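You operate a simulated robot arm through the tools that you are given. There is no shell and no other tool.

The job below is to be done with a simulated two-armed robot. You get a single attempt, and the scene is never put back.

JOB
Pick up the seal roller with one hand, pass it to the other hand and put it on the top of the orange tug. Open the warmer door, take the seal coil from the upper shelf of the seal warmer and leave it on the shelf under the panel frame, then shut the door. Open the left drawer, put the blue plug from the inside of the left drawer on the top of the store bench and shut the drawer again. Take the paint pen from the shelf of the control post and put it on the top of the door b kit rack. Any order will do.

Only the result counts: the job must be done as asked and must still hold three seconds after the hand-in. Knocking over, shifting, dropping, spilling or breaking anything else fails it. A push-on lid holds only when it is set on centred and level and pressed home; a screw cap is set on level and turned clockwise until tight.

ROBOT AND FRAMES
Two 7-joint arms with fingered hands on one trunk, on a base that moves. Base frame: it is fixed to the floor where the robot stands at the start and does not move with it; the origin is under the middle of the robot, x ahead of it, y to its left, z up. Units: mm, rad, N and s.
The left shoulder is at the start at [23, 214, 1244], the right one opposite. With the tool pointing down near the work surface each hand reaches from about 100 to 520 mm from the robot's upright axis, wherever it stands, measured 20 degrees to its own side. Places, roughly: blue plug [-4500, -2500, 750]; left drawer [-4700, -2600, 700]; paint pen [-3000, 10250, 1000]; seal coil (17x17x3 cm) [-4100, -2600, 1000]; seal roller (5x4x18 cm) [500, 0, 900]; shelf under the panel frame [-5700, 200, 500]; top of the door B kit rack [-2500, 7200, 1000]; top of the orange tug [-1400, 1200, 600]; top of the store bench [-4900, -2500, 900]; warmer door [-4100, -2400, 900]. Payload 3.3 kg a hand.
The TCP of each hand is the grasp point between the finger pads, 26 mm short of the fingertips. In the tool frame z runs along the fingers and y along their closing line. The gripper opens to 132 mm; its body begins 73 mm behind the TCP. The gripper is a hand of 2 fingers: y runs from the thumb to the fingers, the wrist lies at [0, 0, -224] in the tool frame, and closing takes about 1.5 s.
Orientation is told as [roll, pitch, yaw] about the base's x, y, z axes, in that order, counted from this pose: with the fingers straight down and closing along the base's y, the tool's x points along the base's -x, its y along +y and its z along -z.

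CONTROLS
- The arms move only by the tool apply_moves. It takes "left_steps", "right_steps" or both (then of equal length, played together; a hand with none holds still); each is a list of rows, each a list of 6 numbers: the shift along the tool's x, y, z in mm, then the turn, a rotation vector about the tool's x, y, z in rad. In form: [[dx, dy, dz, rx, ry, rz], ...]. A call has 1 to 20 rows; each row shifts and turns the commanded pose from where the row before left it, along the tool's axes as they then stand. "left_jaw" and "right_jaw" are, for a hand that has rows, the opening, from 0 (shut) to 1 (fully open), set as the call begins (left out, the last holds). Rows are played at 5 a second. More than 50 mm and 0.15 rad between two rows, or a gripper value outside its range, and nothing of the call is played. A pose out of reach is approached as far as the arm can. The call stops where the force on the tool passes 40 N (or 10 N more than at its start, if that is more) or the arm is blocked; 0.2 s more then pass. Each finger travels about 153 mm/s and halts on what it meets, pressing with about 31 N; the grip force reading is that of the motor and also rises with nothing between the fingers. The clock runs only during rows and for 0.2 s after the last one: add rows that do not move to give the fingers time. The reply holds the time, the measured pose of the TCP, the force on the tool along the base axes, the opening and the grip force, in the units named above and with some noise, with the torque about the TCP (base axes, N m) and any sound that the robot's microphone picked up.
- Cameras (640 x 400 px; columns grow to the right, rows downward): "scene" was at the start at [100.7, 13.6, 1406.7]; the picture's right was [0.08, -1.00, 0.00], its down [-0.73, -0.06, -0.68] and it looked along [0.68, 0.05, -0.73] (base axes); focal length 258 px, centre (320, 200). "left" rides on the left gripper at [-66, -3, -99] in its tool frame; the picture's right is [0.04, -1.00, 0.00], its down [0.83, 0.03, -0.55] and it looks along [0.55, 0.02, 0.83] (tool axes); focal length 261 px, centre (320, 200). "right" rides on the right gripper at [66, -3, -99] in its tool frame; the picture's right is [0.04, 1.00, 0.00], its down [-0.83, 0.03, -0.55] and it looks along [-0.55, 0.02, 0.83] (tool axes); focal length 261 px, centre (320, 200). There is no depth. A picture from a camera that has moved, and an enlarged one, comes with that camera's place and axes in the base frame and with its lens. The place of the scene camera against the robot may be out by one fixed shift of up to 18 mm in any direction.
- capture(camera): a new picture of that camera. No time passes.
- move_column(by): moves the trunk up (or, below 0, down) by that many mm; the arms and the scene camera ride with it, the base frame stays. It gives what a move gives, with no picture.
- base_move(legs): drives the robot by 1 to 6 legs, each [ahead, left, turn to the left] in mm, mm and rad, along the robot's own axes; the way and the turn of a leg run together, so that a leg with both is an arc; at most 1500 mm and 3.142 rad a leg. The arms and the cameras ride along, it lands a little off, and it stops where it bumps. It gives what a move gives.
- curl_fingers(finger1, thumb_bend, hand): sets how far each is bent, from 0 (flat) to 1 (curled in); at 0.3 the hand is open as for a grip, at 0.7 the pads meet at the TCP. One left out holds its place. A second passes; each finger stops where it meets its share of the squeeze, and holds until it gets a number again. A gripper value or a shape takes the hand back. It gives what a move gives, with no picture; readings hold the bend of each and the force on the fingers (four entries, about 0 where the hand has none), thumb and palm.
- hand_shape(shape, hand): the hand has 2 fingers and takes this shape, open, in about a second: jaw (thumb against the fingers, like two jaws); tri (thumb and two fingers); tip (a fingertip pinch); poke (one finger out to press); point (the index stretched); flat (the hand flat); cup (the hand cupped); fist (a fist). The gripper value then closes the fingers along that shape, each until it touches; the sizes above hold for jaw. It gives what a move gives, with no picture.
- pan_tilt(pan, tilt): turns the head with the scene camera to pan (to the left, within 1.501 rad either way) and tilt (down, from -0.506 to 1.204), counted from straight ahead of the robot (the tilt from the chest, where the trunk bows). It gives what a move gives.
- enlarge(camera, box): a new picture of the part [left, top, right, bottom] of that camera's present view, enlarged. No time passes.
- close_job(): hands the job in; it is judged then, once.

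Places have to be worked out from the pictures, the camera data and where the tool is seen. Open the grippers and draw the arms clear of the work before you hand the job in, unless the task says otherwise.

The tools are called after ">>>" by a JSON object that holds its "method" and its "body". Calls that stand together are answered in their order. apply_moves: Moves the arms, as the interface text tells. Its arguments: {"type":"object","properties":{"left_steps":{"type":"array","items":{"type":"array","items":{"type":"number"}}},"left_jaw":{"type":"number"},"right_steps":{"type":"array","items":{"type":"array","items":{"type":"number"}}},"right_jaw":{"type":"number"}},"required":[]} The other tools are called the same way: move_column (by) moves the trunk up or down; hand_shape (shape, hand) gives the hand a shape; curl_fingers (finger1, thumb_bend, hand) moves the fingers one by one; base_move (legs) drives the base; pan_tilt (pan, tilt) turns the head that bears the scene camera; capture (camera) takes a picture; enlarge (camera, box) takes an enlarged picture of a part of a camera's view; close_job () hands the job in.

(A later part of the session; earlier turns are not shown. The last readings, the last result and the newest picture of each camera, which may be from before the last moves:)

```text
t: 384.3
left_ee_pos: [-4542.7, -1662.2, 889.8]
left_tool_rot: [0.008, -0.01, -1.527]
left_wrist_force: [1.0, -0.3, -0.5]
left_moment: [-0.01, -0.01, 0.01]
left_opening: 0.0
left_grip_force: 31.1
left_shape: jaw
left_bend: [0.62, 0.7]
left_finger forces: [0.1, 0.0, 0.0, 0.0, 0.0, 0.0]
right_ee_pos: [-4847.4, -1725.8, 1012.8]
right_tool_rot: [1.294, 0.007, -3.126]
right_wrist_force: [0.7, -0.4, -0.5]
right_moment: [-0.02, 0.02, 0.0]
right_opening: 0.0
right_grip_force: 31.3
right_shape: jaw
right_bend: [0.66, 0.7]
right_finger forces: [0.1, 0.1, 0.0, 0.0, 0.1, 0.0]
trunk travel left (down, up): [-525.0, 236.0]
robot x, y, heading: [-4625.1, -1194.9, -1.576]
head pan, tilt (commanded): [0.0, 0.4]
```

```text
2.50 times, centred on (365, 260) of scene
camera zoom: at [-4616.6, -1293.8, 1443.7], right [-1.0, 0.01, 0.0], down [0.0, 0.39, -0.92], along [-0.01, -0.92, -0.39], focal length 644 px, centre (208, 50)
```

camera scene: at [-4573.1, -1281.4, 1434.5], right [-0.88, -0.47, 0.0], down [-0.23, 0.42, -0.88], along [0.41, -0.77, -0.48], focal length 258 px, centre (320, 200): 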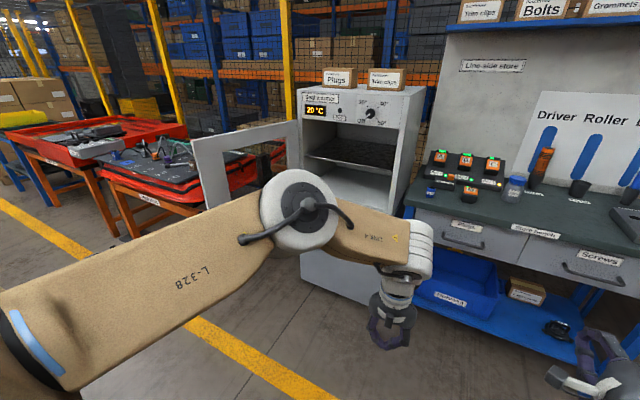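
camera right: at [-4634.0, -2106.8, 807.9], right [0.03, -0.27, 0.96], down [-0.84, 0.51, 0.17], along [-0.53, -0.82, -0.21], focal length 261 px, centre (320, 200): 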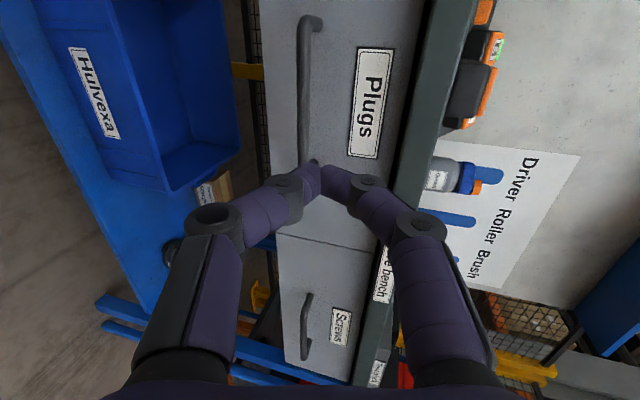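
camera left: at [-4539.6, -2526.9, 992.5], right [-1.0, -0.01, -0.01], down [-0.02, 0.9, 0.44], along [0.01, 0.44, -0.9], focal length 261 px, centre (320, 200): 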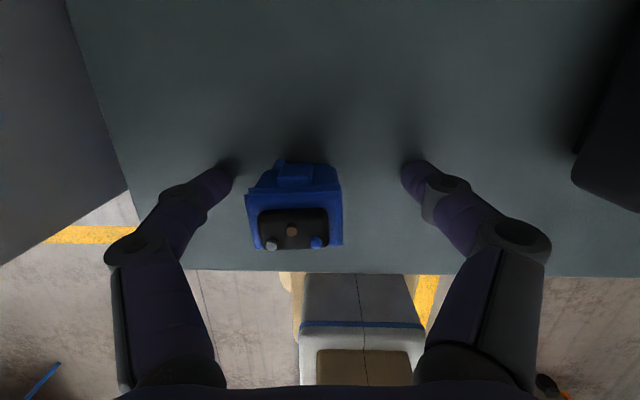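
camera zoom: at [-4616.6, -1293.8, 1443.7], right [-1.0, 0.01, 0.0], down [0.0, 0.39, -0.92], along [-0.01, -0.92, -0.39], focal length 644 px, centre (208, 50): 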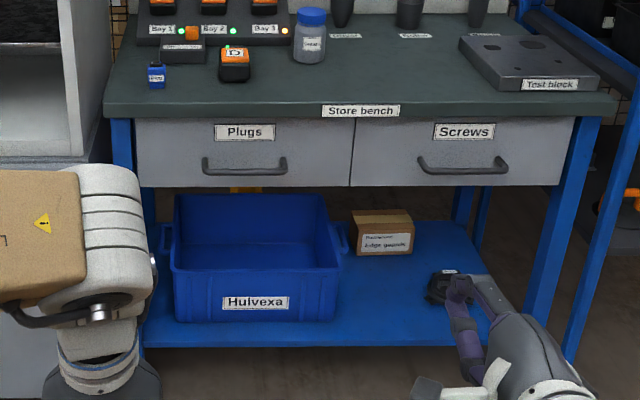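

The plug stands on the bench and the drawer is flush. I strafe left 920 mm to get outside the open door.

>>> {"method": "base_move", "body": {"legs": [[0, 920, 0]]}}

>>> {"method": "pan_tilt", "body": {"pan": 0.0, "tilt": 0.6}}

>>> {"method": "capture", "body": {"camera": "scene"}}

>>> {"method": "capture", "body": {"camera": "left"}}

```text
t: 389.1
left_ee_pos: [-3601.9, -1654.1, 889.9]
left_tool_rot: [0.007, -0.008, -1.501]
left_wrist_force: [0.5, -0.5, 0.4]
left_moment: [0.02, 0.03, 0.05]
left_opening: 0.0
left_grip_force: 31.4
left_shape: jaw
left_bend: [0.62, 0.7]
left_finger forces: [0.0, 0.0, 0.0, 0.0, 0.1, 0.0]
right_ee_pos: [-3904.5, -1724.8, 1014.3]
right_tool_rot: [1.293, 0.006, -3.095]
right_wrist_force: [-0.4, -0.9, -0.1]
right_moment: [0.02, 0.02, 0.02]
right_opening: 0.1
right_grip_force: 30.4
right_shape: jaw
right_bend: [0.66, 0.7]
right_finger forces: [0.0, 0.0, 0.1, 0.0, 0.1, 0.1]
trunk travel left (down, up): [-525.0, 236.0]
robot x, y, heading: [-3693.6, -1185.7, -1.55]
head pan, tilt (commanded): [0.0, 0.4]
```

```text
t: 389.9
left_ee_pos: [-3602.7, -1653.7, 889.5]
left_tool_rot: [0.008, -0.012, -1.498]
left_wrist_force: [-0.6, -0.7, 0.6]
left_moment: [0.03, 0.02, 0.03]
left_opening: 0.0
left_grip_force: 31.2
left_shape: jaw
left_bend: [0.62, 0.7]
left_finger forces: [0.1, 0.0, 0.0, 0.0, 0.1, 0.1]
right_ee_pos: [-3905.2, -1724.6, 1014.7]
right_tool_rot: [1.294, 0.007, -3.094]
right_wrist_force: [0.2, 0.1, 0.6]
right_moment: [-0.02, 0.01, 0.01]
right_opening: 0.0
right_grip_force: 30.7
right_shape: jaw
right_bend: [0.66, 0.7]
right_finger forces: [0.0, 0.0, 0.1, 0.0, 0.0, 0.0]
trunk travel left (down, up): [-525.0, 236.0]
robot x, y, heading: [-3693.9, -1191.8, -1.553]
head pan, tilt (commanded): [0.0, 0.6]
```

```text
taken
camera scene: at [-3686.2, -1284.0, 1425.5], right [-1.0, -0.02, 0.0], down [-0.01, 0.56, -0.83], along [0.02, -0.83, -0.56], focal length 258 px, centre (320, 200)
```

scene: 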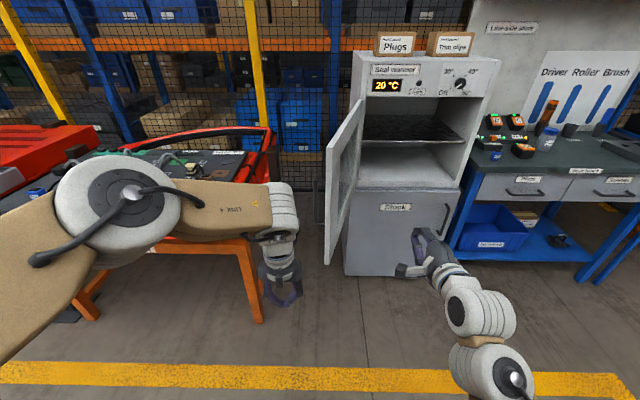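

```text
taken
camera left: at [-3600.7, -1720.0, 988.9], right [-1.0, -0.03, -0.01], down [-0.03, 0.84, 0.55], along [-0.01, 0.55, -0.84], focal length 261 px, centre (320, 200)
```

left: 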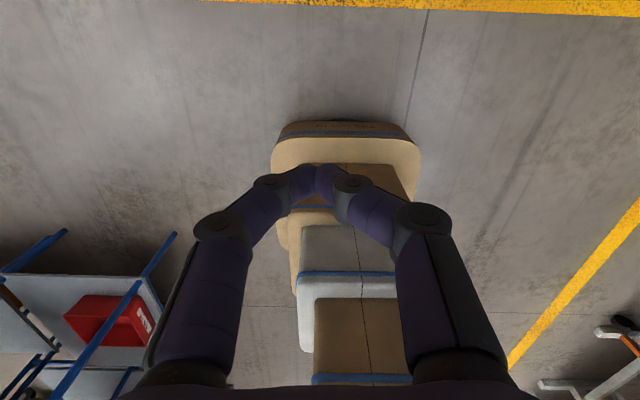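

The door's free edge is at about (-3692, -1890), between my hands. I raise the left fist 60 mm, square up and drive forward 290 mm so it's beside the outer face.

>>> {"method": "apply_moves", "body": {"left_steps": [[0, 0, -30, 0, 0, 0], [0, 0, -30, 0, 0, 0], [0, 0, 0, 0, 0, 0]]}}

>>> {"method": "base_move", "body": {"legs": [[0, 0, -0.02], [290, 0, 0]]}}

>>> {"method": "capture", "body": {"camera": "scene"}}

>>> {"method": "capture", "body": {"camera": "left"}}

```text
t: 390.7
left_ee_pos: [-3602.5, -1653.9, 949.9]
left_tool_rot: [0.008, -0.01, -1.499]
left_wrist_force: [0.9, -0.4, 1.1]
left_moment: [-0.01, 0.06, -0.03]
left_opening: 0.0
left_grip_force: 31.6
left_shape: jaw
left_bend: [0.62, 0.7]
left_finger forces: [0.1, 0.1, 0.0, 0.0, 0.0, 0.1]
right_ee_pos: [-3904.6, -1725.8, 1012.9]
right_tool_rot: [1.294, 0.009, -3.095]
right_wrist_force: [-0.5, -0.4, -0.1]
right_moment: [-0.02, -0.03, 0.0]
right_opening: 0.0
right_grip_force: 31.0
right_shape: jaw
right_bend: [0.66, 0.7]
right_finger forces: [0.1, 0.0, 0.0, 0.0, 0.0, 0.0]
trunk travel left (down, up): [-525.0, 236.0]
robot x, y, heading: [-3696.3, -1188.8, -1.549]
head pan, tilt (commanded): [0.0, 0.6]
```

```text
t: 393.0
left_ee_pos: [-3603.0, -1946.9, 950.4]
left_tool_rot: [0.007, -0.007, -1.506]
left_wrist_force: [-0.4, 0.0, -0.2]
left_moment: [0.02, -0.02, 0.0]
left_opening: 0.0
left_grip_force: 30.7
left_shape: jaw
left_bend: [0.62, 0.7]
left_finger forces: [0.1, 0.1, 0.1, 0.0, 0.0, 0.1]
right_ee_pos: [-3907.7, -2015.4, 1011.7]
right_tool_rot: [1.293, 0.009, -3.103]
right_wrist_force: [0.2, -0.2, 0.3]
right_moment: [0.01, -0.03, 0.01]
right_opening: 0.0
right_grip_force: 30.9
right_shape: jaw
right_bend: [0.66, 0.7]
right_finger forces: [0.1, 0.1, 0.0, 0.0, 0.1, 0.0]
trunk travel left (down, up): [-525.0, 236.0]
robot x, y, heading: [-3692.3, -1478.6, -1.558]
head pan, tilt (commanded): [0.0, 0.6]
```

```text
taken
camera scene: at [-3685.4, -1577.3, 1425.4], right [-1.0, -0.01, 0.0], down [-0.01, 0.57, -0.82], along [0.01, -0.82, -0.57], focal length 258 px, centre (320, 200)
```

scene: 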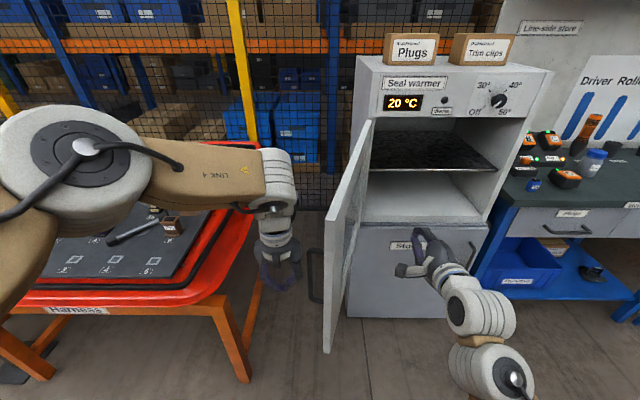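

```text
taken
camera left: at [-3603.8, -2012.2, 1048.9], right [-1.0, -0.02, -0.01], down [-0.02, 0.84, 0.55], along [-0.01, 0.55, -0.84], focal length 261 px, centre (320, 200)
```

left: 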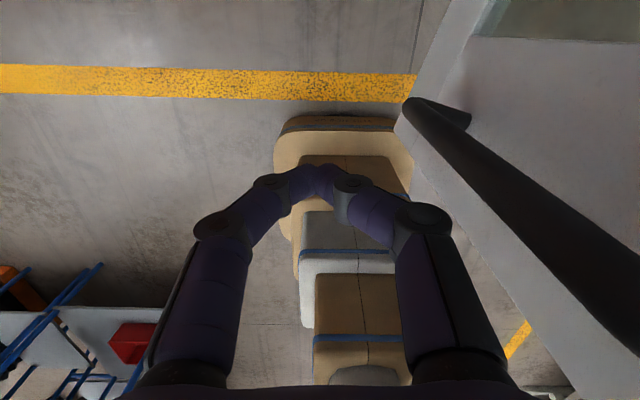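

The left fist is beside the door's outer face near its handle. I strafe right to swing the door closed.

>>> {"method": "base_move", "body": {"legs": [[0, -150, 0]]}}

>>> {"method": "base_move", "body": {"legs": [[0, -120, 0]]}}

>>> {"method": "capture", "body": {"camera": "scene"}}

>>> {"method": "capture", "body": {"camera": "left"}}

```text
t: 394.0
left_ee_pos: [-3659.4, -1940.3, 951.6]
left_tool_rot: [0.014, -0.001, -1.508]
left_wrist_force: [3.0, 10.8, 5.2]
left_moment: [-1.0, 0.34, -0.32]
left_opening: 0.2
left_grip_force: 31.3
left_shape: jaw
left_bend: [0.62, 0.7]
left_finger forces: [0.1, 0.0, 0.0, 0.0, 0.1, 12.0]
right_ee_pos: [-3963.2, -2014.2, 1014.5]
right_tool_rot: [1.295, 0.009, -3.102]
right_wrist_force: [0.5, 0.2, -0.4]
right_moment: [0.0, 0.0, 0.01]
right_opening: 0.0
right_grip_force: 31.5
right_shape: jaw
right_bend: [0.66, 0.7]
right_finger forces: [0.1, 0.0, 0.0, 0.0, 0.0, 0.0]
trunk travel left (down, up): [-525.0, 236.0]
robot x, y, heading: [-3748.1, -1479.9, -1.558]
head pan, tilt (commanded): [0.0, 0.6]
stopped in leg 1: the force on the tool passed its limit at 41 N (the readings are from after the stop); the commanded pose is now the measured one
```

```text
t: 394.8
left_ee_pos: [-3674.4, -1937.8, 953.0]
left_tool_rot: [0.017, 0.007, -1.506]
left_wrist_force: [4.4, 19.9, 9.2]
left_moment: [-1.84, 0.63, -0.59]
left_opening: 0.0
left_grip_force: 31.4
left_shape: jaw
left_bend: [0.62, 0.7]
left_finger forces: [0.1, 0.0, 0.0, 0.0, 0.0, 22.5]
right_ee_pos: [-3978.5, -2012.9, 1016.1]
right_tool_rot: [1.299, 0.01, -3.097]
right_wrist_force: [-0.8, 0.7, 0.0]
right_moment: [0.0, 0.0, 0.01]
right_opening: 0.0
right_grip_force: 30.4
right_shape: jaw
right_bend: [0.66, 0.7]
right_finger forces: [0.1, 0.0, 0.0, 0.0, 0.0, 0.0]
trunk travel left (down, up): [-525.0, 236.0]
robot x, y, heading: [-3763.3, -1478.0, -1.552]
head pan, tilt (commanded): [0.0, 0.6]
stopped in leg 1: the robot was blocked; the commanded pose is now the measured one
```

```text
taken
camera scene: at [-3759.0, -1571.0, 1425.9], right [-1.0, -0.01, 0.0], down [-0.01, 0.56, -0.83], along [0.01, -0.83, -0.56], focal length 258 px, centre (320, 200)
```

scene: 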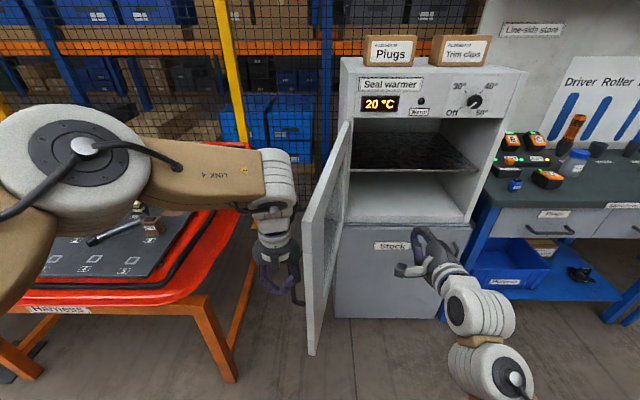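

```text
taken
camera left: at [-3673.5, -2003.4, 1050.0], right [-1.0, -0.02, -0.02], down [-0.03, 0.83, 0.56], along [0.0, 0.56, -0.83], focal length 261 px, centre (320, 200)
```

left: 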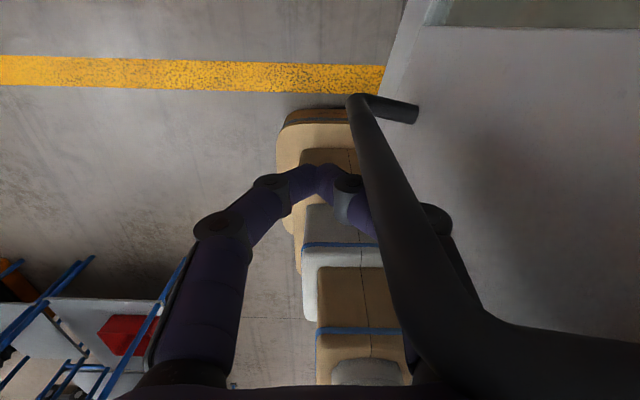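

The fist wedged against the handle bar from the wrong side. I back off to the left, move further in past the bar, and push on the plain door face instead.

>>> {"method": "base_move", "body": {"legs": [[0, 80, 0], [125, 0, 0]]}}

>>> {"method": "capture", "body": {"camera": "left"}}

>>> {"method": "base_move", "body": {"legs": [[0, -100, 0]]}}

>>> {"method": "capture", "body": {"camera": "scene"}}

>>> {"method": "capture", "body": {"camera": "left"}}

```text
t: 396.8
left_ee_pos: [-3589.7, -2068.5, 950.2]
left_tool_rot: [0.015, 0.008, -1.503]
left_wrist_force: [-0.4, -1.3, 0.8]
left_moment: [0.06, 0.0, -0.01]
left_opening: 0.2
left_grip_force: 31.0
left_shape: jaw
left_bend: [0.62, 0.7]
left_finger forces: [0.1, 0.0, 0.0, 0.0, 0.0, 0.0]
right_ee_pos: [-3894.3, -2144.4, 1013.1]
right_tool_rot: [1.291, 0.01, -3.1]
right_wrist_force: [-0.6, 0.3, -1.1]
right_moment: [-0.02, -0.02, -0.02]
right_opening: 0.1
right_grip_force: 31.4
right_shape: jaw
right_bend: [0.66, 0.7]
right_finger forces: [0.0, 0.0, 0.0, 0.0, 0.1, 0.0]
trunk travel left (down, up): [-525.0, 236.0]
robot x, y, heading: [-3683.3, -1602.9, -1.557]
head pan, tilt (commanded): [0.0, 0.6]
```

```text
taken
camera left: at [-3589.7, -2136.1, 1047.5], right [-1.0, -0.03, -0.01], down [-0.03, 0.83, 0.56], along [0.0, 0.56, -0.83], focal length 261 px, centre (320, 200)
```

left: 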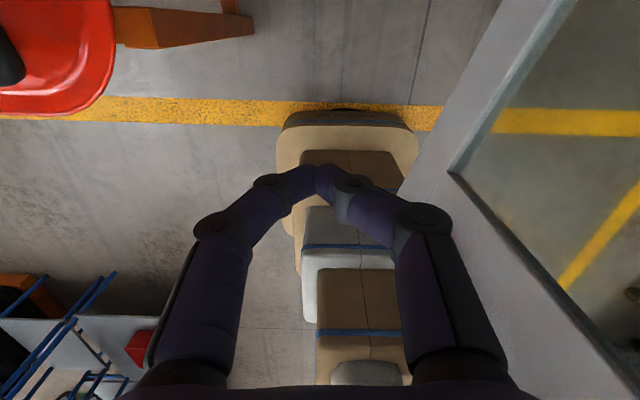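

```text
t: 397.9
left_ee_pos: [-3690.7, -2068.5, 950.6]
left_tool_rot: [0.019, 0.008, -1.507]
left_wrist_force: [-0.3, 0.3, -0.2]
left_moment: [-0.03, -0.03, 0.01]
left_opening: 0.0
left_grip_force: 31.3
left_shape: jaw
left_bend: [0.62, 0.7]
left_finger forces: [0.1, 0.0, 0.0, 0.0, 0.0, 0.0]
right_ee_pos: [-3994.9, -2143.4, 1013.5]
right_tool_rot: [1.294, 0.011, -3.101]
right_wrist_force: [-0.9, -0.5, -0.2]
right_moment: [-0.01, -0.01, -0.02]
right_opening: 0.0
right_grip_force: 31.1
right_shape: jaw
right_bend: [0.66, 0.7]
right_finger forces: [0.1, 0.1, 0.0, 0.0, 0.0, 0.1]
trunk travel left (down, up): [-525.0, 236.0]
robot x, y, heading: [-3781.8, -1609.2, -1.563]
head pan, tilt (commanded): [0.0, 0.6]
```

```text
taken
camera scene: at [-3774.6, -1703.5, 1425.5], right [-1.0, -0.01, 0.0], down [-0.01, 0.57, -0.82], along [0.01, -0.82, -0.57], focal length 258 px, centre (320, 200)
```

scene: 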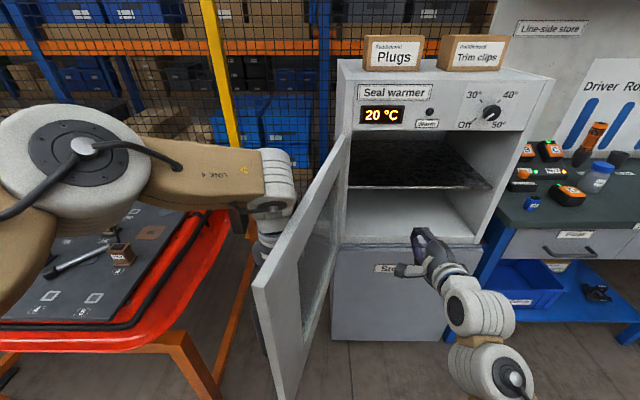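

```text
taken
camera left: at [-3690.1, -2136.1, 1048.5], right [-1.0, -0.02, -0.02], down [-0.03, 0.83, 0.56], along [0.0, 0.56, -0.83], focal length 261 px, centre (320, 200)
```

left: 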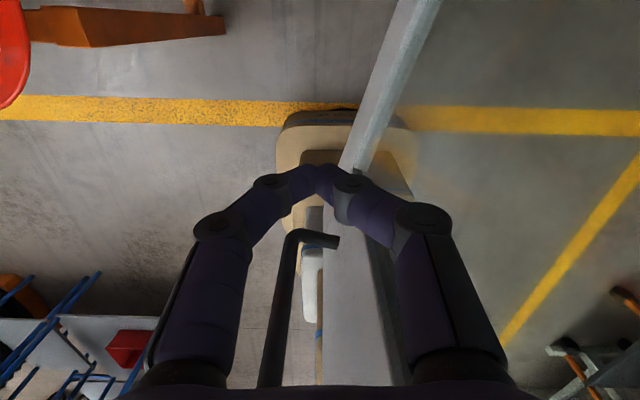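

The fist is now at the plain door face. I keep strafing right in steps.

>>> {"method": "base_move", "body": {"legs": [[0, -130, 0]]}}

>>> {"method": "base_move", "body": {"legs": [[0, -120, 0]]}}

>>> {"method": "capture", "body": {"camera": "scene"}}

```text
t: 399.2
left_ee_pos: [-3817.0, -2070.1, 950.7]
left_tool_rot: [0.016, 0.007, -1.504]
left_wrist_force: [-0.7, -0.1, 1.0]
left_moment: [-0.02, -0.03, 0.0]
left_opening: 0.0
left_grip_force: 31.3
left_shape: jaw
left_bend: [0.62, 0.7]
left_finger forces: [0.0, 0.1, 0.0, 0.0, 0.0, 0.1]
right_ee_pos: [-4121.8, -2145.8, 1013.6]
right_tool_rot: [1.292, 0.011, -3.097]
right_wrist_force: [0.2, 0.6, -0.1]
right_moment: [-0.01, -0.01, 0.01]
right_opening: 0.2
right_grip_force: 31.0
right_shape: jaw
right_bend: [0.66, 0.7]
right_finger forces: [0.1, 0.0, 0.1, 0.1, 0.1, 0.0]
trunk travel left (down, up): [-525.0, 236.0]
robot x, y, heading: [-3909.1, -1613.0, -1.559]
head pan, tilt (commanded): [0.0, 0.6]
```

```text
t: 400.4
left_ee_pos: [-3937.6, -2072.4, 950.5]
left_tool_rot: [0.016, 0.008, -1.504]
left_wrist_force: [-0.1, 0.3, -0.3]
left_moment: [0.01, -0.04, 0.01]
left_opening: 0.0
left_grip_force: 30.4
left_shape: jaw
left_bend: [0.62, 0.7]
left_finger forces: [0.1, 0.1, 0.0, 0.0, 0.0, 0.1]
right_ee_pos: [-4241.5, -2148.9, 1013.2]
right_tool_rot: [1.294, 0.009, -3.097]
right_wrist_force: [-0.6, 0.3, -0.8]
right_moment: [0.0, -0.03, 0.03]
right_opening: 0.0
right_grip_force: 31.0
right_shape: jaw
right_bend: [0.66, 0.7]
right_finger forces: [0.1, 0.0, 0.0, 0.1, 0.1, 0.0]
trunk travel left (down, up): [-525.0, 236.0]
robot x, y, heading: [-4028.1, -1617.0, -1.557]
head pan, tilt (commanded): [0.0, 0.6]
```

```text
taken
camera scene: at [-4023.1, -1707.3, 1425.5], right [-1.0, -0.02, 0.0], down [-0.01, 0.57, -0.82], along [0.01, -0.82, -0.57], focal length 258 px, centre (320, 200)
```

scene: 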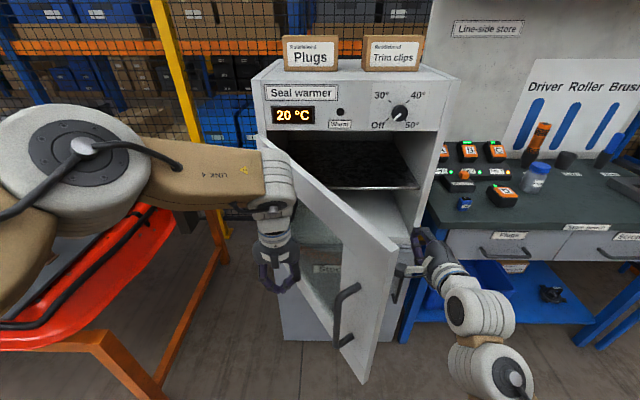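

The door is about 57° open now, but my right hand is in its way. I back off, raise the column, and bring the right fist to the outer side of the door to push it shut at its top rail.

>>> {"method": "base_move", "body": {"legs": [[-265, 0, 0], [0, 180, 0]]}}

>>> {"method": "move_column", "body": {"by": 125}}

>>> {"method": "apply_moves", "body": {"left_steps": [[20, 0, 0, 0, 0, 0], [20, 0, 0, 0, 0, 0], [20, 0, 0, 0, 0, 0], [0, 0, 0, 0, 0, 0]]}}

>>> {"method": "capture", "body": {"camera": "scene"}}

>>> {"method": "capture", "body": {"camera": "right"}}

```text
t: 403.4
left_ee_pos: [-3763.2, -1795.5, 951.3]
left_tool_rot: [0.014, 0.008, -1.502]
left_wrist_force: [1.2, 0.0, 0.9]
left_moment: [0.03, 0.03, 0.01]
left_opening: 0.0
left_grip_force: 30.5
left_shape: jaw
left_bend: [0.62, 0.7]
left_finger forces: [0.0, 0.0, 0.0, 0.0, 0.1, 0.0]
right_ee_pos: [-4065.8, -1872.1, 1013.8]
right_tool_rot: [1.294, 0.01, -3.095]
right_wrist_force: [-0.4, 0.8, 0.0]
right_moment: [-0.01, -0.01, -0.02]
right_opening: 0.1
right_grip_force: 30.9
right_shape: jaw
right_bend: [0.66, 0.7]
right_finger forces: [0.1, 0.0, 0.0, 0.1, 0.1, 0.0]
trunk travel left (down, up): [-525.0, 236.0]
robot x, y, heading: [-3861.9, -1337.6, -1.552]
head pan, tilt (commanded): [0.0, 0.6]
```

```text
t: 405.0
left_ee_pos: [-3763.1, -1796.1, 1075.6]
left_tool_rot: [0.016, 0.006, -1.501]
left_wrist_force: [-0.4, -0.1, -0.1]
left_moment: [0.01, -0.01, 0.0]
left_opening: 0.0
left_grip_force: 31.1
left_shape: jaw
left_bend: [0.62, 0.7]
left_finger forces: [0.1, 0.0, 0.0, 0.1, 0.0, 0.0]
right_ee_pos: [-4067.6, -1871.9, 1138.4]
right_tool_rot: [1.294, 0.009, -3.097]
right_wrist_force: [-0.7, -0.1, 0.1]
right_moment: [0.0, 0.01, -0.01]
right_opening: 0.0
right_grip_force: 30.6
right_shape: jaw
right_bend: [0.66, 0.7]
right_finger forces: [0.1, 0.0, 0.0, 0.0, 0.0, 0.1]
trunk travel left (down, up): [-650.0, 111.0]
robot x, y, heading: [-3859.1, -1337.5, -1.555]
head pan, tilt (commanded): [0.0, 0.6]
```

```text
t: 406.0
left_ee_pos: [-3766.7, -1737.7, 1076.1]
left_tool_rot: [0.015, 0.006, -1.499]
left_wrist_force: [-0.6, 0.5, 0.0]
left_moment: [0.03, -0.01, -0.04]
left_opening: 0.0
left_grip_force: 31.0
left_shape: jaw
left_bend: [0.62, 0.7]
left_finger forces: [0.0, 0.0, 0.0, 0.0, 0.0, 0.0]
right_ee_pos: [-4068.6, -1871.7, 1138.4]
right_tool_rot: [1.293, 0.009, -3.094]
right_wrist_force: [0.3, -0.2, 0.0]
right_moment: [-0.03, -0.03, 0.01]
right_opening: 0.1
right_grip_force: 31.2
right_shape: jaw
right_bend: [0.66, 0.7]
right_finger forces: [0.1, 0.0, 0.0, 0.0, 0.0, 0.1]
trunk travel left (down, up): [-650.0, 111.0]
robot x, y, heading: [-3858.7, -1334.1, -1.545]
head pan, tilt (commanded): [0.0, 0.6]
```

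```text
taken
camera scene: at [-3850.1, -1427.5, 1550.5], right [-1.0, -0.02, 0.0], down [-0.01, 0.57, -0.82], along [0.02, -0.82, -0.57], focal length 258 px, centre (320, 200)
```

scene: 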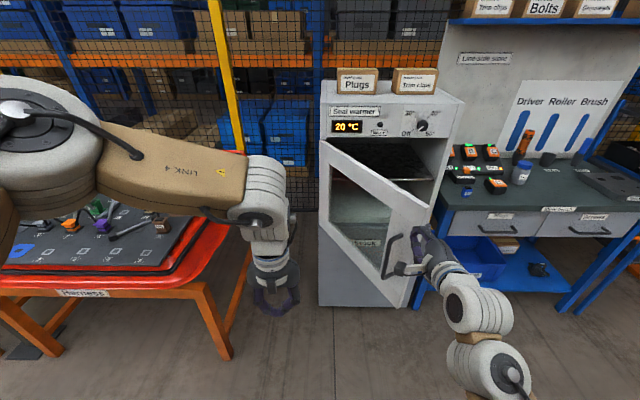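

```text
taken
camera right: at [-4005.7, -1771.3, 1163.7], right [0.04, -0.27, 0.96], down [-0.86, 0.48, 0.18], along [-0.51, -0.83, -0.21], focal length 261 px, centre (320, 200)
```

right: 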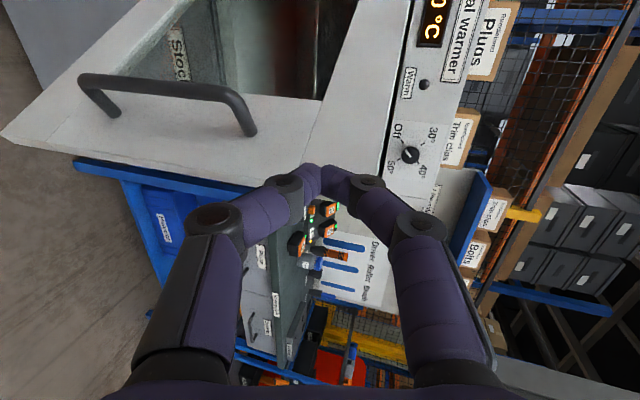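

The right fist is on the outer side at the top rail. I drive forward to push the door closed.

>>> {"method": "base_move", "body": {"legs": [[230, 0, 0]]}}

>>> {"method": "capture", "body": {"camera": "scene"}}

>>> {"method": "capture", "body": {"camera": "right"}}

```text
t: 407.8
left_ee_pos: [-3764.9, -1977.3, 1076.1]
left_tool_rot: [0.015, 0.007, -1.504]
left_wrist_force: [0.7, 0.0, 0.2]
left_moment: [0.02, 0.0, -0.02]
left_opening: 0.0
left_grip_force: 31.3
left_shape: jaw
left_bend: [0.62, 0.7]
left_finger forces: [0.0, 0.0, 0.1, 0.0, 0.1, 0.0]
right_ee_pos: [-4066.0, -2110.3, 1139.4]
right_tool_rot: [1.294, 0.009, -3.099]
right_wrist_force: [0.2, -0.3, -0.3]
right_moment: [0.01, 0.07, 0.02]
right_opening: 0.1
right_grip_force: 31.4
right_shape: jaw
right_bend: [0.66, 0.7]
right_finger forces: [0.0, 0.1, 0.0, 0.1, 0.0, 0.0]
trunk travel left (down, up): [-650.0, 111.0]
robot x, y, heading: [-3855.0, -1571.2, -1.559]
head pan, tilt (commanded): [0.0, 0.6]
```

```text
taken
camera scene: at [-3846.4, -1667.3, 1550.4], right [-1.0, -0.01, 0.0], down [-0.01, 0.57, -0.82], along [0.01, -0.82, -0.57], focal length 258 px, centre (320, 200)
```

scene: 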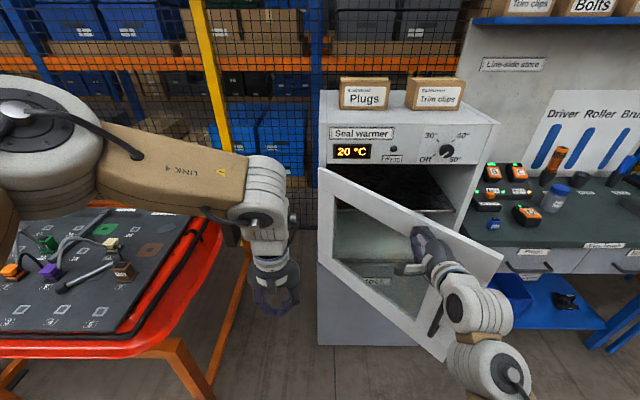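

```text
taken
camera right: at [-4003.7, -2010.1, 1163.4], right [0.04, -0.27, 0.96], down [-0.86, 0.49, 0.18], along [-0.52, -0.83, -0.21], focal length 261 px, centre (320, 200)
```

right: 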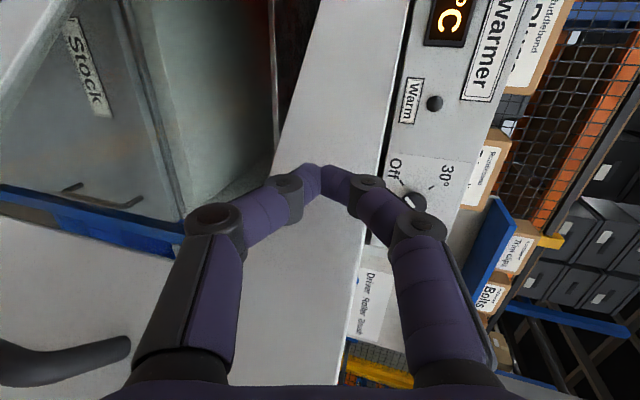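

The door is closing well. I continue forward.

>>> {"method": "base_move", "body": {"legs": [[150, 0, 0]]}}

>>> {"method": "base_move", "body": {"legs": [[70, 0, 0]]}}

>>> {"method": "capture", "body": {"camera": "scene"}}

>>> {"method": "capture", "body": {"camera": "left"}}

```text
t: 409.1
left_ee_pos: [-3762.8, -2127.3, 1076.2]
left_tool_rot: [0.017, 0.006, -1.506]
left_wrist_force: [0.2, 0.2, -0.3]
left_moment: [0.02, -0.02, 0.02]
left_opening: 0.0
left_grip_force: 30.6
left_shape: jaw
left_bend: [0.62, 0.7]
left_finger forces: [0.1, 0.1, 0.1, 0.0, 0.0, 0.0]
right_ee_pos: [-4065.5, -2261.7, 1138.2]
right_tool_rot: [1.292, 0.01, -3.099]
right_wrist_force: [0.3, 0.0, -1.2]
right_moment: [-0.02, 0.0, 0.02]
right_opening: 0.0
right_grip_force: 30.9
right_shape: jaw
right_bend: [0.66, 0.7]
right_finger forces: [0.1, 0.0, 0.0, 0.1, 0.0, 0.0]
trunk travel left (down, up): [-650.0, 111.0]
robot x, y, heading: [-3850.4, -1722.1, -1.561]
head pan, tilt (commanded): [0.0, 0.6]
```

```text
t: 410.1
left_ee_pos: [-3762.6, -2196.8, 1075.3]
left_tool_rot: [0.015, 0.01, -1.507]
left_wrist_force: [0.5, -0.7, 0.2]
left_moment: [0.05, 0.01, -0.02]
left_opening: 0.1
left_grip_force: 31.5
left_shape: jaw
left_bend: [0.62, 0.7]
left_finger forces: [0.1, 0.0, 0.1, 0.0, 0.1, 0.0]
right_ee_pos: [-4064.6, -2331.1, 1137.9]
right_tool_rot: [1.289, 0.008, -3.101]
right_wrist_force: [0.0, -0.4, 0.6]
right_moment: [-0.01, 0.02, -0.02]
right_opening: 0.0
right_grip_force: 31.2
right_shape: jaw
right_bend: [0.66, 0.7]
right_finger forces: [0.0, 0.0, 0.1, 0.1, 0.0, 0.0]
trunk travel left (down, up): [-650.0, 111.0]
robot x, y, heading: [-3852.1, -1795.1, -1.565]
head pan, tilt (commanded): [0.0, 0.6]
```

```text
taken
camera scene: at [-3843.7, -1888.1, 1550.3], right [-1.0, -0.01, 0.0], down [-0.01, 0.57, -0.82], along [0.01, -0.82, -0.57], focal length 258 px, centre (320, 200)
```

scene: 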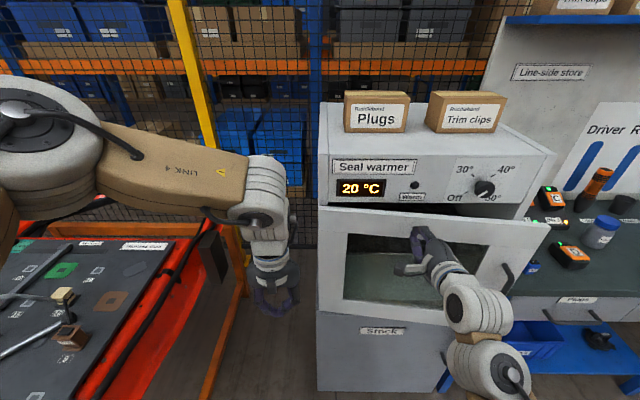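

```text
taken
camera left: at [-3762.3, -2264.7, 1173.3], right [-1.0, -0.02, -0.01], down [-0.03, 0.83, 0.56], along [0.0, 0.56, -0.83], focal length 261 px, centre (320, 200)
```

left: 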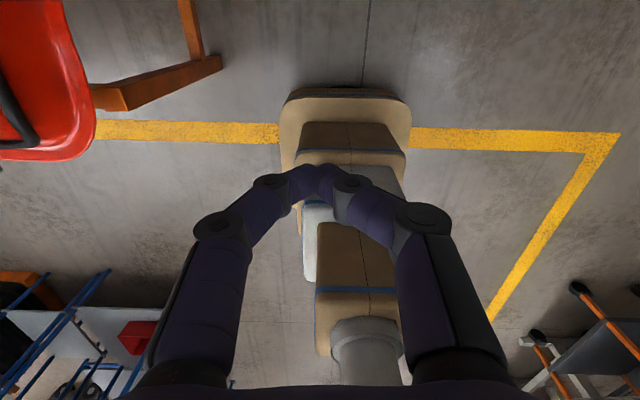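

Nearly shut (about 10°). I push the remaining bit in smaller steps until it meets the frame.

>>> {"method": "base_move", "body": {"legs": [[40, 0, 0]]}}

>>> {"method": "base_move", "body": {"legs": [[20, 0, 0]]}}

>>> {"method": "capture", "body": {"camera": "scene"}}

```text
t: 411.0
left_ee_pos: [-3762.3, -2238.9, 1075.9]
left_tool_rot: [0.017, 0.008, -1.506]
left_wrist_force: [0.6, 0.2, 0.5]
left_moment: [0.04, 0.0, 0.03]
left_opening: 0.1
left_grip_force: 31.0
left_shape: jaw
left_bend: [0.62, 0.7]
left_finger forces: [0.0, 0.0, 0.0, 0.0, 0.0, 0.1]
right_ee_pos: [-4063.4, -2372.2, 1137.2]
right_tool_rot: [1.291, 0.008, -3.101]
right_wrist_force: [0.1, -1.1, 0.0]
right_moment: [0.02, 0.02, 0.01]
right_opening: 0.0
right_grip_force: 31.4
right_shape: jaw
right_bend: [0.66, 0.7]
right_finger forces: [0.1, 0.0, 0.0, 0.1, 0.0, 0.1]
trunk travel left (down, up): [-650.0, 111.0]
robot x, y, heading: [-3849.2, -1837.4, -1.56]
head pan, tilt (commanded): [0.0, 0.6]
```

```text
t: 411.9
left_ee_pos: [-3761.1, -2256.8, 1077.0]
left_tool_rot: [0.013, 0.002, -1.507]
left_wrist_force: [-0.1, 0.9, 0.5]
left_moment: [-0.03, 0.0, 0.01]
left_opening: 0.2
left_grip_force: 30.9
left_shape: jaw
left_bend: [0.62, 0.7]
left_finger forces: [0.1, 0.0, 0.0, 0.1, 0.0, 0.0]
right_ee_pos: [-4065.4, -2386.4, 1139.5]
right_tool_rot: [1.294, 0.01, -3.1]
right_wrist_force: [0.8, 6.1, 1.9]
right_moment: [0.04, -0.01, -0.03]
right_opening: 0.1
right_grip_force: 31.2
right_shape: jaw
right_bend: [0.69, 0.7]
right_finger forces: [0.0, 0.0, 0.0, 0.0, 0.0, 0.1]
trunk travel left (down, up): [-650.0, 111.0]
robot x, y, heading: [-3849.3, -1857.3, -1.56]
head pan, tilt (commanded): [0.0, 0.6]
stopped in leg 1: the force on the tool passed its limit at 71 N (the readings are from after the stop); the commanded pose is now the measured one
```

```text
taken
camera scene: at [-3843.1, -1944.7, 1550.7], right [-1.0, -0.01, 0.0], down [-0.01, 0.56, -0.83], along [0.01, -0.83, -0.56], focal length 258 px, centre (320, 200)
```

scene: 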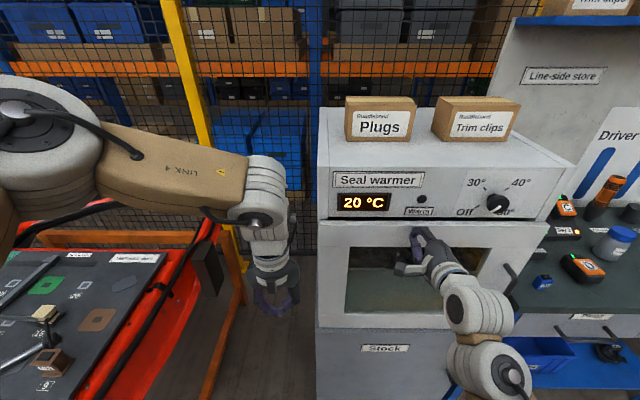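

Firm stop: the door seems closed. I back off to check it from the front.

>>> {"method": "base_move", "body": {"legs": [[-330, 0, 0]]}}

>>> {"method": "capture", "body": {"camera": "scene"}}

>>> {"method": "enlarge", "body": {"camera": "scene", "box": [300, 100, 500, 280]}}

```text
t: 414.1
left_ee_pos: [-3763.7, -1921.2, 1076.9]
left_tool_rot: [0.015, 0.005, -1.5]
left_wrist_force: [-0.1, 1.3, 1.2]
left_moment: [0.0, 0.0, 0.03]
left_opening: 0.1
left_grip_force: 30.6
left_shape: jaw
left_bend: [0.62, 0.7]
left_finger forces: [0.0, 0.1, 0.0, 0.0, 0.0, 0.0]
right_ee_pos: [-4064.6, -2055.2, 1139.1]
right_tool_rot: [1.291, 0.012, -3.095]
right_wrist_force: [-0.6, 0.1, -0.1]
right_moment: [-0.01, -0.02, 0.01]
right_opening: 0.1
right_grip_force: 31.6
right_shape: jaw
right_bend: [0.68, 0.7]
right_finger forces: [0.1, 0.0, 0.0, 0.0, 0.0, 0.1]
trunk travel left (down, up): [-650.0, 111.0]
robot x, y, heading: [-3855.0, -1523.3, -1.552]
head pan, tilt (commanded): [0.0, 0.6]
```

```text
taken
camera scene: at [-3847.3, -1611.8, 1550.6], right [-1.0, -0.02, 0.0], down [-0.01, 0.56, -0.83], along [0.01, -0.83, -0.56], focal length 258 px, centre (320, 200)
```

scene: 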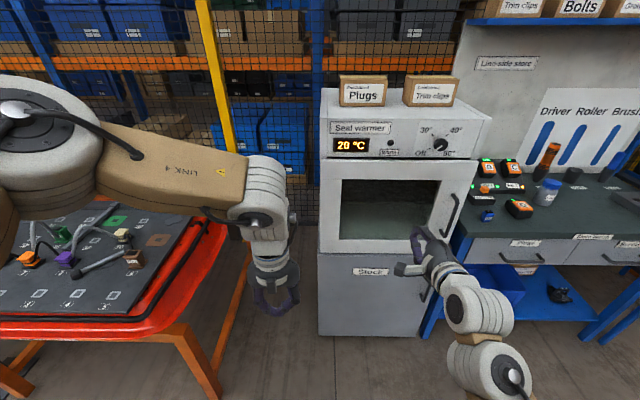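

```text
2.22 times, centred on (400, 190) of scene
camera zoom: at [-3847.3, -1611.8, 1550.6], right [-1.0, -0.02, 0.0], down [-0.01, 0.56, -0.83], along [0.01, -0.83, -0.56], focal length 573 px, centre (142, 222)
```

zoom: 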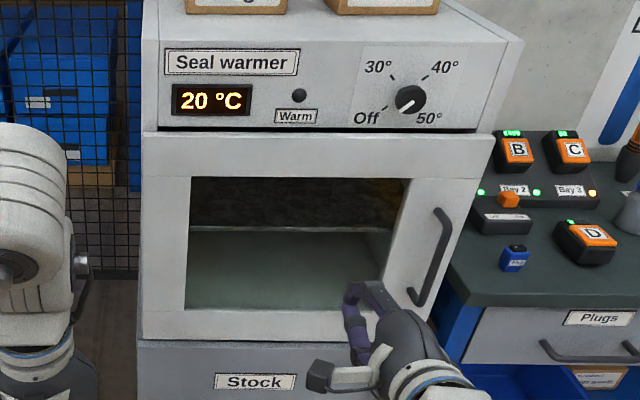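

The corner geometry says the door is shut within a degree or two. To be sure I press once more near its free edge, above the handle.

>>> {"method": "base_move", "body": {"legs": [[0, -268, 0], [270, 0, 0]]}}

>>> {"method": "base_move", "body": {"legs": [[45, 0, 0]]}}

>>> {"method": "base_move", "body": {"legs": [[20, 0, 0]]}}

>>> {"method": "capture", "body": {"camera": "scene"}}

```text
t: 417.5
left_ee_pos: [-4031.1, -2200.4, 1076.0]
left_tool_rot: [0.015, 0.007, -1.513]
left_wrist_force: [0.6, -1.0, 0.2]
left_moment: [0.01, 0.0, 0.03]
left_opening: 0.0
left_grip_force: 30.8
left_shape: jaw
left_bend: [0.62, 0.7]
left_finger forces: [0.0, 0.0, 0.0, 0.1, 0.0, 0.0]
right_ee_pos: [-4332.8, -2329.9, 1137.7]
right_tool_rot: [1.29, 0.011, -3.104]
right_wrist_force: [0.1, -0.4, -0.9]
right_moment: [-0.01, -0.01, -0.02]
right_opening: 0.0
right_grip_force: 31.0
right_shape: jaw
right_bend: [0.68, 0.7]
right_finger forces: [0.0, 0.1, 0.0, 0.0, 0.0, 0.0]
trunk travel left (down, up): [-650.0, 111.0]
robot x, y, heading: [-4116.8, -1792.4, -1.563]
head pan, tilt (commanded): [0.0, 0.6]
```

```text
t: 418.4
left_ee_pos: [-4031.0, -2247.0, 1076.7]
left_tool_rot: [0.017, 0.01, -1.51]
left_wrist_force: [-0.4, -0.3, 0.3]
left_moment: [0.04, -0.02, 0.0]
left_opening: 0.2
left_grip_force: 30.9
left_shape: jaw
left_bend: [0.62, 0.7]
left_finger forces: [0.1, 0.0, 0.1, 0.0, 0.0, 0.1]
right_ee_pos: [-4332.9, -2376.7, 1137.7]
right_tool_rot: [1.291, 0.011, -3.104]
right_wrist_force: [0.3, -1.1, -0.4]
right_moment: [-0.01, -0.02, 0.02]
right_opening: 0.0
right_grip_force: 30.2
right_shape: jaw
right_bend: [0.68, 0.7]
right_finger forces: [0.1, 0.0, 0.0, 0.0, 0.0, 0.0]
trunk travel left (down, up): [-650.0, 111.0]
robot x, y, heading: [-4113.7, -1839.8, -1.56]
head pan, tilt (commanded): [0.0, 0.6]
```

```text
t: 419.4
left_ee_pos: [-4031.6, -2260.8, 1076.8]
left_tool_rot: [0.013, 0.002, -1.511]
left_wrist_force: [-0.1, -0.3, 0.0]
left_moment: [0.0, 0.0, 0.02]
left_opening: 0.1
left_grip_force: 31.2
left_shape: jaw
left_bend: [0.62, 0.7]
left_finger forces: [0.0, 0.0, 0.0, 0.0, 0.1, 0.0]
right_ee_pos: [-4331.9, -2387.3, 1139.3]
right_tool_rot: [1.293, 0.012, -3.104]
right_wrist_force: [0.3, 13.9, 4.1]
right_moment: [0.07, 0.01, -0.03]
right_opening: 0.0
right_grip_force: 31.2
right_shape: jaw
right_bend: [0.7, 0.7]
right_finger forces: [0.0, 0.0, 0.1, 0.1, 0.0, 0.0]
trunk travel left (down, up): [-650.0, 111.0]
robot x, y, heading: [-4120.5, -1856.5, -1.568]
head pan, tilt (commanded): [0.0, 0.6]
stopped in leg 1: the force on the tool passed its limit at 78 N (the readings are from after the stop); the commanded pose is now the measured one
```

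```text
taken
camera scene: at [-4110.0, -1948.0, 1550.8], right [-1.0, -0.01, 0.0], down [0.0, 0.56, -0.83], along [0.0, -0.83, -0.56], focal length 258 px, centre (320, 200)
```

scene: 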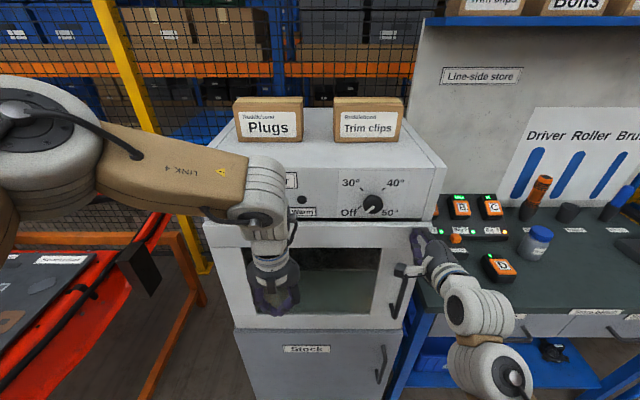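

The fist stopped at the same depth near the free edge, so the door is flat shut. Now the last task, the paint pen, far up the +y aisle. I back away, lower the column and turn around.

>>> {"method": "base_move", "body": {"legs": [[-450, 0, 0]]}}

>>> {"method": "move_column", "body": {"by": -125}}

>>> {"method": "base_move", "body": {"legs": [[0, 0, -1.57], [0, 0, -1.56]]}}

>>> {"method": "pan_tilt", "body": {"pan": 0.0, "tilt": 0.2}}

>>> {"method": "capture", "body": {"camera": "scene"}}

```text
t: 422.1
left_ee_pos: [-4033.8, -1814.0, 1077.9]
left_tool_rot: [0.015, 0.005, -1.513]
left_wrist_force: [0.9, 0.5, 0.2]
left_moment: [-0.03, 0.01, -0.04]
left_opening: 0.0
left_grip_force: 30.6
left_shape: jaw
left_bend: [0.62, 0.7]
left_finger forces: [0.1, 0.0, 0.1, 0.0, 0.0, 0.0]
right_ee_pos: [-4335.7, -1939.8, 1137.0]
right_tool_rot: [1.29, 0.013, -3.108]
right_wrist_force: [0.1, 0.5, 0.2]
right_moment: [0.0, -0.01, -0.01]
right_opening: 0.0
right_grip_force: 30.9
right_shape: jaw
right_bend: [0.68, 0.7]
right_finger forces: [0.0, 0.0, 0.0, 0.1, 0.0, 0.0]
trunk travel left (down, up): [-650.0, 111.0]
robot x, y, heading: [-4120.6, -1409.0, -1.568]
head pan, tilt (commanded): [0.0, 0.6]
```

```text
t: 423.6
left_ee_pos: [-4032.8, -1815.2, 952.2]
left_tool_rot: [0.014, 0.003, -1.512]
left_wrist_force: [0.8, 0.6, 0.9]
left_moment: [0.04, -0.04, -0.02]
left_opening: 0.0
left_grip_force: 30.8
left_shape: jaw
left_bend: [0.62, 0.7]
left_finger forces: [0.0, 0.0, 0.0, 0.0, 0.0, 0.0]
right_ee_pos: [-4336.2, -1941.3, 1013.7]
right_tool_rot: [1.291, 0.013, -3.105]
right_wrist_force: [0.3, -0.2, -0.1]
right_moment: [-0.01, -0.01, -0.04]
right_opening: 0.1
right_grip_force: 31.3
right_shape: jaw
right_bend: [0.68, 0.7]
right_finger forces: [0.0, 0.1, 0.0, 0.1, 0.0, 0.0]
trunk travel left (down, up): [-525.0, 236.0]
robot x, y, heading: [-4120.4, -1413.4, -1.565]
head pan, tilt (commanded): [0.0, 0.6]
```

```text
t: 431.6
left_ee_pos: [-4219.6, -1012.5, 952.6]
left_tool_rot: [0.015, 0.005, 1.666]
left_wrist_force: [-0.6, 0.5, -0.4]
left_moment: [0.02, 0.02, -0.01]
left_opening: 0.2
left_grip_force: 31.2
left_shape: jaw
left_bend: [0.62, 0.7]
left_finger forces: [0.1, 0.0, 0.1, 0.0, 0.1, 0.0]
right_ee_pos: [-3923.4, -872.4, 1012.4]
right_tool_rot: [1.287, 0.013, 0.074]
right_wrist_force: [-0.2, -0.9, -0.1]
right_moment: [0.0, 0.0, 0.03]
right_opening: 0.0
right_grip_force: 31.7
right_shape: jaw
right_bend: [0.68, 0.7]
right_finger forces: [0.0, 0.0, 0.0, 0.0, 0.0, 0.0]
trunk travel left (down, up): [-525.0, 236.0]
robot x, y, heading: [-4116.8, -1411.2, 1.612]
head pan, tilt (commanded): [0.0, 0.6]
```

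```text
t: 432.4
left_ee_pos: [-4220.6, -1010.5, 950.9]
left_tool_rot: [0.015, 0.003, 1.667]
left_wrist_force: [-0.3, -0.1, 0.6]
left_moment: [-0.01, 0.01, 0.01]
left_opening: 0.0
left_grip_force: 30.8
left_shape: jaw
left_bend: [0.62, 0.7]
left_finger forces: [0.1, 0.0, 0.0, 0.1, 0.1, 0.0]
right_ee_pos: [-3924.0, -872.9, 1013.5]
right_tool_rot: [1.288, 0.014, 0.074]
right_wrist_force: [0.2, -0.8, 0.1]
right_moment: [0.0, 0.0, 0.01]
right_opening: 0.1
right_grip_force: 31.2
right_shape: jaw
right_bend: [0.68, 0.7]
right_finger forces: [0.0, 0.0, 0.0, 0.1, 0.0, 0.0]
trunk travel left (down, up): [-525.0, 236.0]
robot x, y, heading: [-4117.9, -1412.4, 1.609]
head pan, tilt (commanded): [0.0, 0.201]
```

```text
taken
camera scene: at [-4117.3, -1295.4, 1462.2], right [1.0, 0.04, 0.0], down [0.01, -0.2, -0.98], along [-0.04, 0.98, -0.2], focal length 258 px, centre (320, 200)
```

scene: 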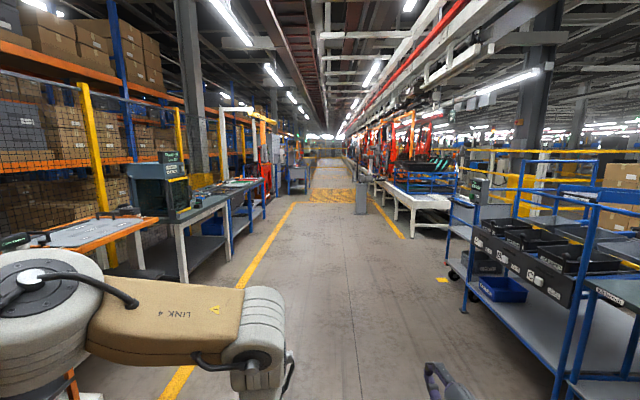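

A clear aisle runs up +y; a grey post stands at about (-3400, 4500), so I keep left of it. I drive 5.2 m in legs and look again.

>>> {"method": "base_move", "body": {"legs": [[1500, 0, 0], [1500, 0, 0], [1500, 0, 0], [700, 0, -0.04]]}}

>>> {"method": "capture", "body": {"camera": "scene"}}

```text
t: 457.6
left_ee_pos: [-4401.6, 4246.1, 951.2]
left_tool_rot: [0.014, 0.007, 1.581]
left_wrist_force: [-0.1, -0.1, 0.2]
left_moment: [-0.02, -0.04, -0.02]
left_opening: 0.0
left_grip_force: 30.9
left_shape: jaw
left_bend: [0.62, 0.7]
left_finger forces: [0.0, 0.0, 0.1, 0.0, 0.0, 0.0]
right_ee_pos: [-4094.2, 4357.2, 1013.3]
right_tool_rot: [1.29, 0.013, -0.014]
right_wrist_force: [-0.9, 0.8, -0.7]
right_moment: [-0.02, 0.02, -0.03]
right_opening: 0.1
right_grip_force: 30.7
right_shape: jaw
right_bend: [0.68, 0.7]
right_finger forces: [0.0, 0.0, 0.1, 0.0, 0.0, 0.0]
trunk travel left (down, up): [-525.0, 236.0]
robot x, y, heading: [-4340.0, 3837.6, 1.522]
head pan, tilt (commanded): [0.0, 0.201]
```

```text
taken
camera scene: at [-4325.8, 3953.8, 1462.2], right [1.0, -0.05, 0.0], down [-0.01, -0.2, -0.98], along [0.05, 0.98, -0.2], focal length 258 px, centre (320, 200)
```

scene: 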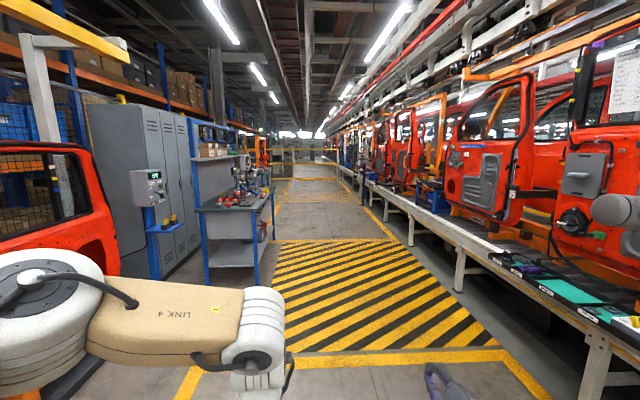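

The aisle goes on between a tool bench (left) and the door line (right). I drive 1.6 m more and look for the rack and control post.

>>> {"method": "base_move", "body": {"legs": [[1500, 0, 0], [400, 0, 0.03]]}}

>>> {"method": "pan_tilt", "body": {"pan": -0.4, "tilt": 0.2}}

>>> {"method": "capture", "body": {"camera": "scene"}}

```text
t: 467.0
left_ee_pos: [-4361.7, 6106.2, 951.4]
left_tool_rot: [0.014, 0.007, 1.625]
left_wrist_force: [-0.5, -0.1, -0.2]
left_moment: [0.0, -0.02, 0.03]
left_opening: 0.0
left_grip_force: 30.9
left_shape: jaw
left_bend: [0.62, 0.7]
left_finger forces: [0.1, 0.0, 0.1, 0.1, 0.0, 0.0]
right_ee_pos: [-4058.2, 6230.9, 1012.1]
right_tool_rot: [1.288, 0.011, 0.032]
right_wrist_force: [-0.5, 0.1, -0.4]
right_moment: [0.0, 0.0, 0.0]
right_opening: 0.0
right_grip_force: 30.8
right_shape: jaw
right_bend: [0.68, 0.7]
right_finger forces: [0.0, 0.0, 0.0, 0.0, 0.1, 0.0]
trunk travel left (down, up): [-525.0, 236.0]
robot x, y, heading: [-4278.6, 5700.2, 1.569]
head pan, tilt (commanded): [0.0, 0.201]
```

```text
t: 467.8
left_ee_pos: [-4362.0, 6104.8, 950.9]
left_tool_rot: [0.015, 0.006, 1.625]
left_wrist_force: [0.2, 1.3, -0.1]
left_moment: [0.0, 0.0, 0.02]
left_opening: 0.0
left_grip_force: 30.8
left_shape: jaw
left_bend: [0.62, 0.7]
left_finger forces: [0.0, 0.0, 0.1, 0.0, 0.0, 0.0]
right_ee_pos: [-4058.5, 6229.4, 1012.4]
right_tool_rot: [1.287, 0.012, 0.031]
right_wrist_force: [-0.6, 0.2, 1.0]
right_moment: [0.02, -0.01, -0.01]
right_opening: 0.3
right_grip_force: 30.8
right_shape: jaw
right_bend: [0.68, 0.7]
right_finger forces: [0.0, 0.0, 0.0, 0.1, 0.0, 0.1]
trunk travel left (down, up): [-525.0, 236.0]
robot x, y, heading: [-4274.5, 5699.3, 1.573]
head pan, tilt (commanded): [-0.4, 0.201]
```

```text
taken
camera scene: at [-4234.4, 5809.3, 1462.2], right [0.92, -0.39, 0.0], down [-0.08, -0.18, -0.98], along [0.38, 0.9, -0.2], focal length 258 px, centre (320, 200)
```

scene: 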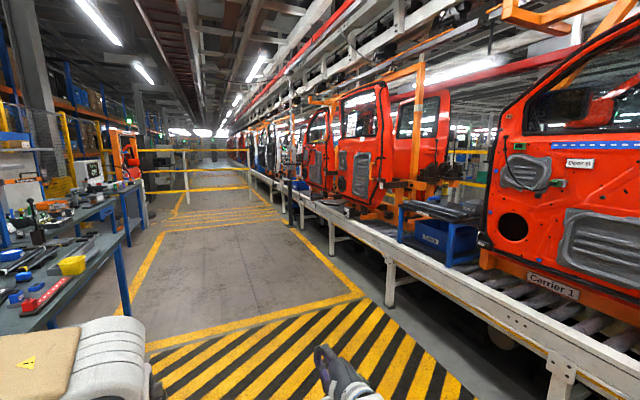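

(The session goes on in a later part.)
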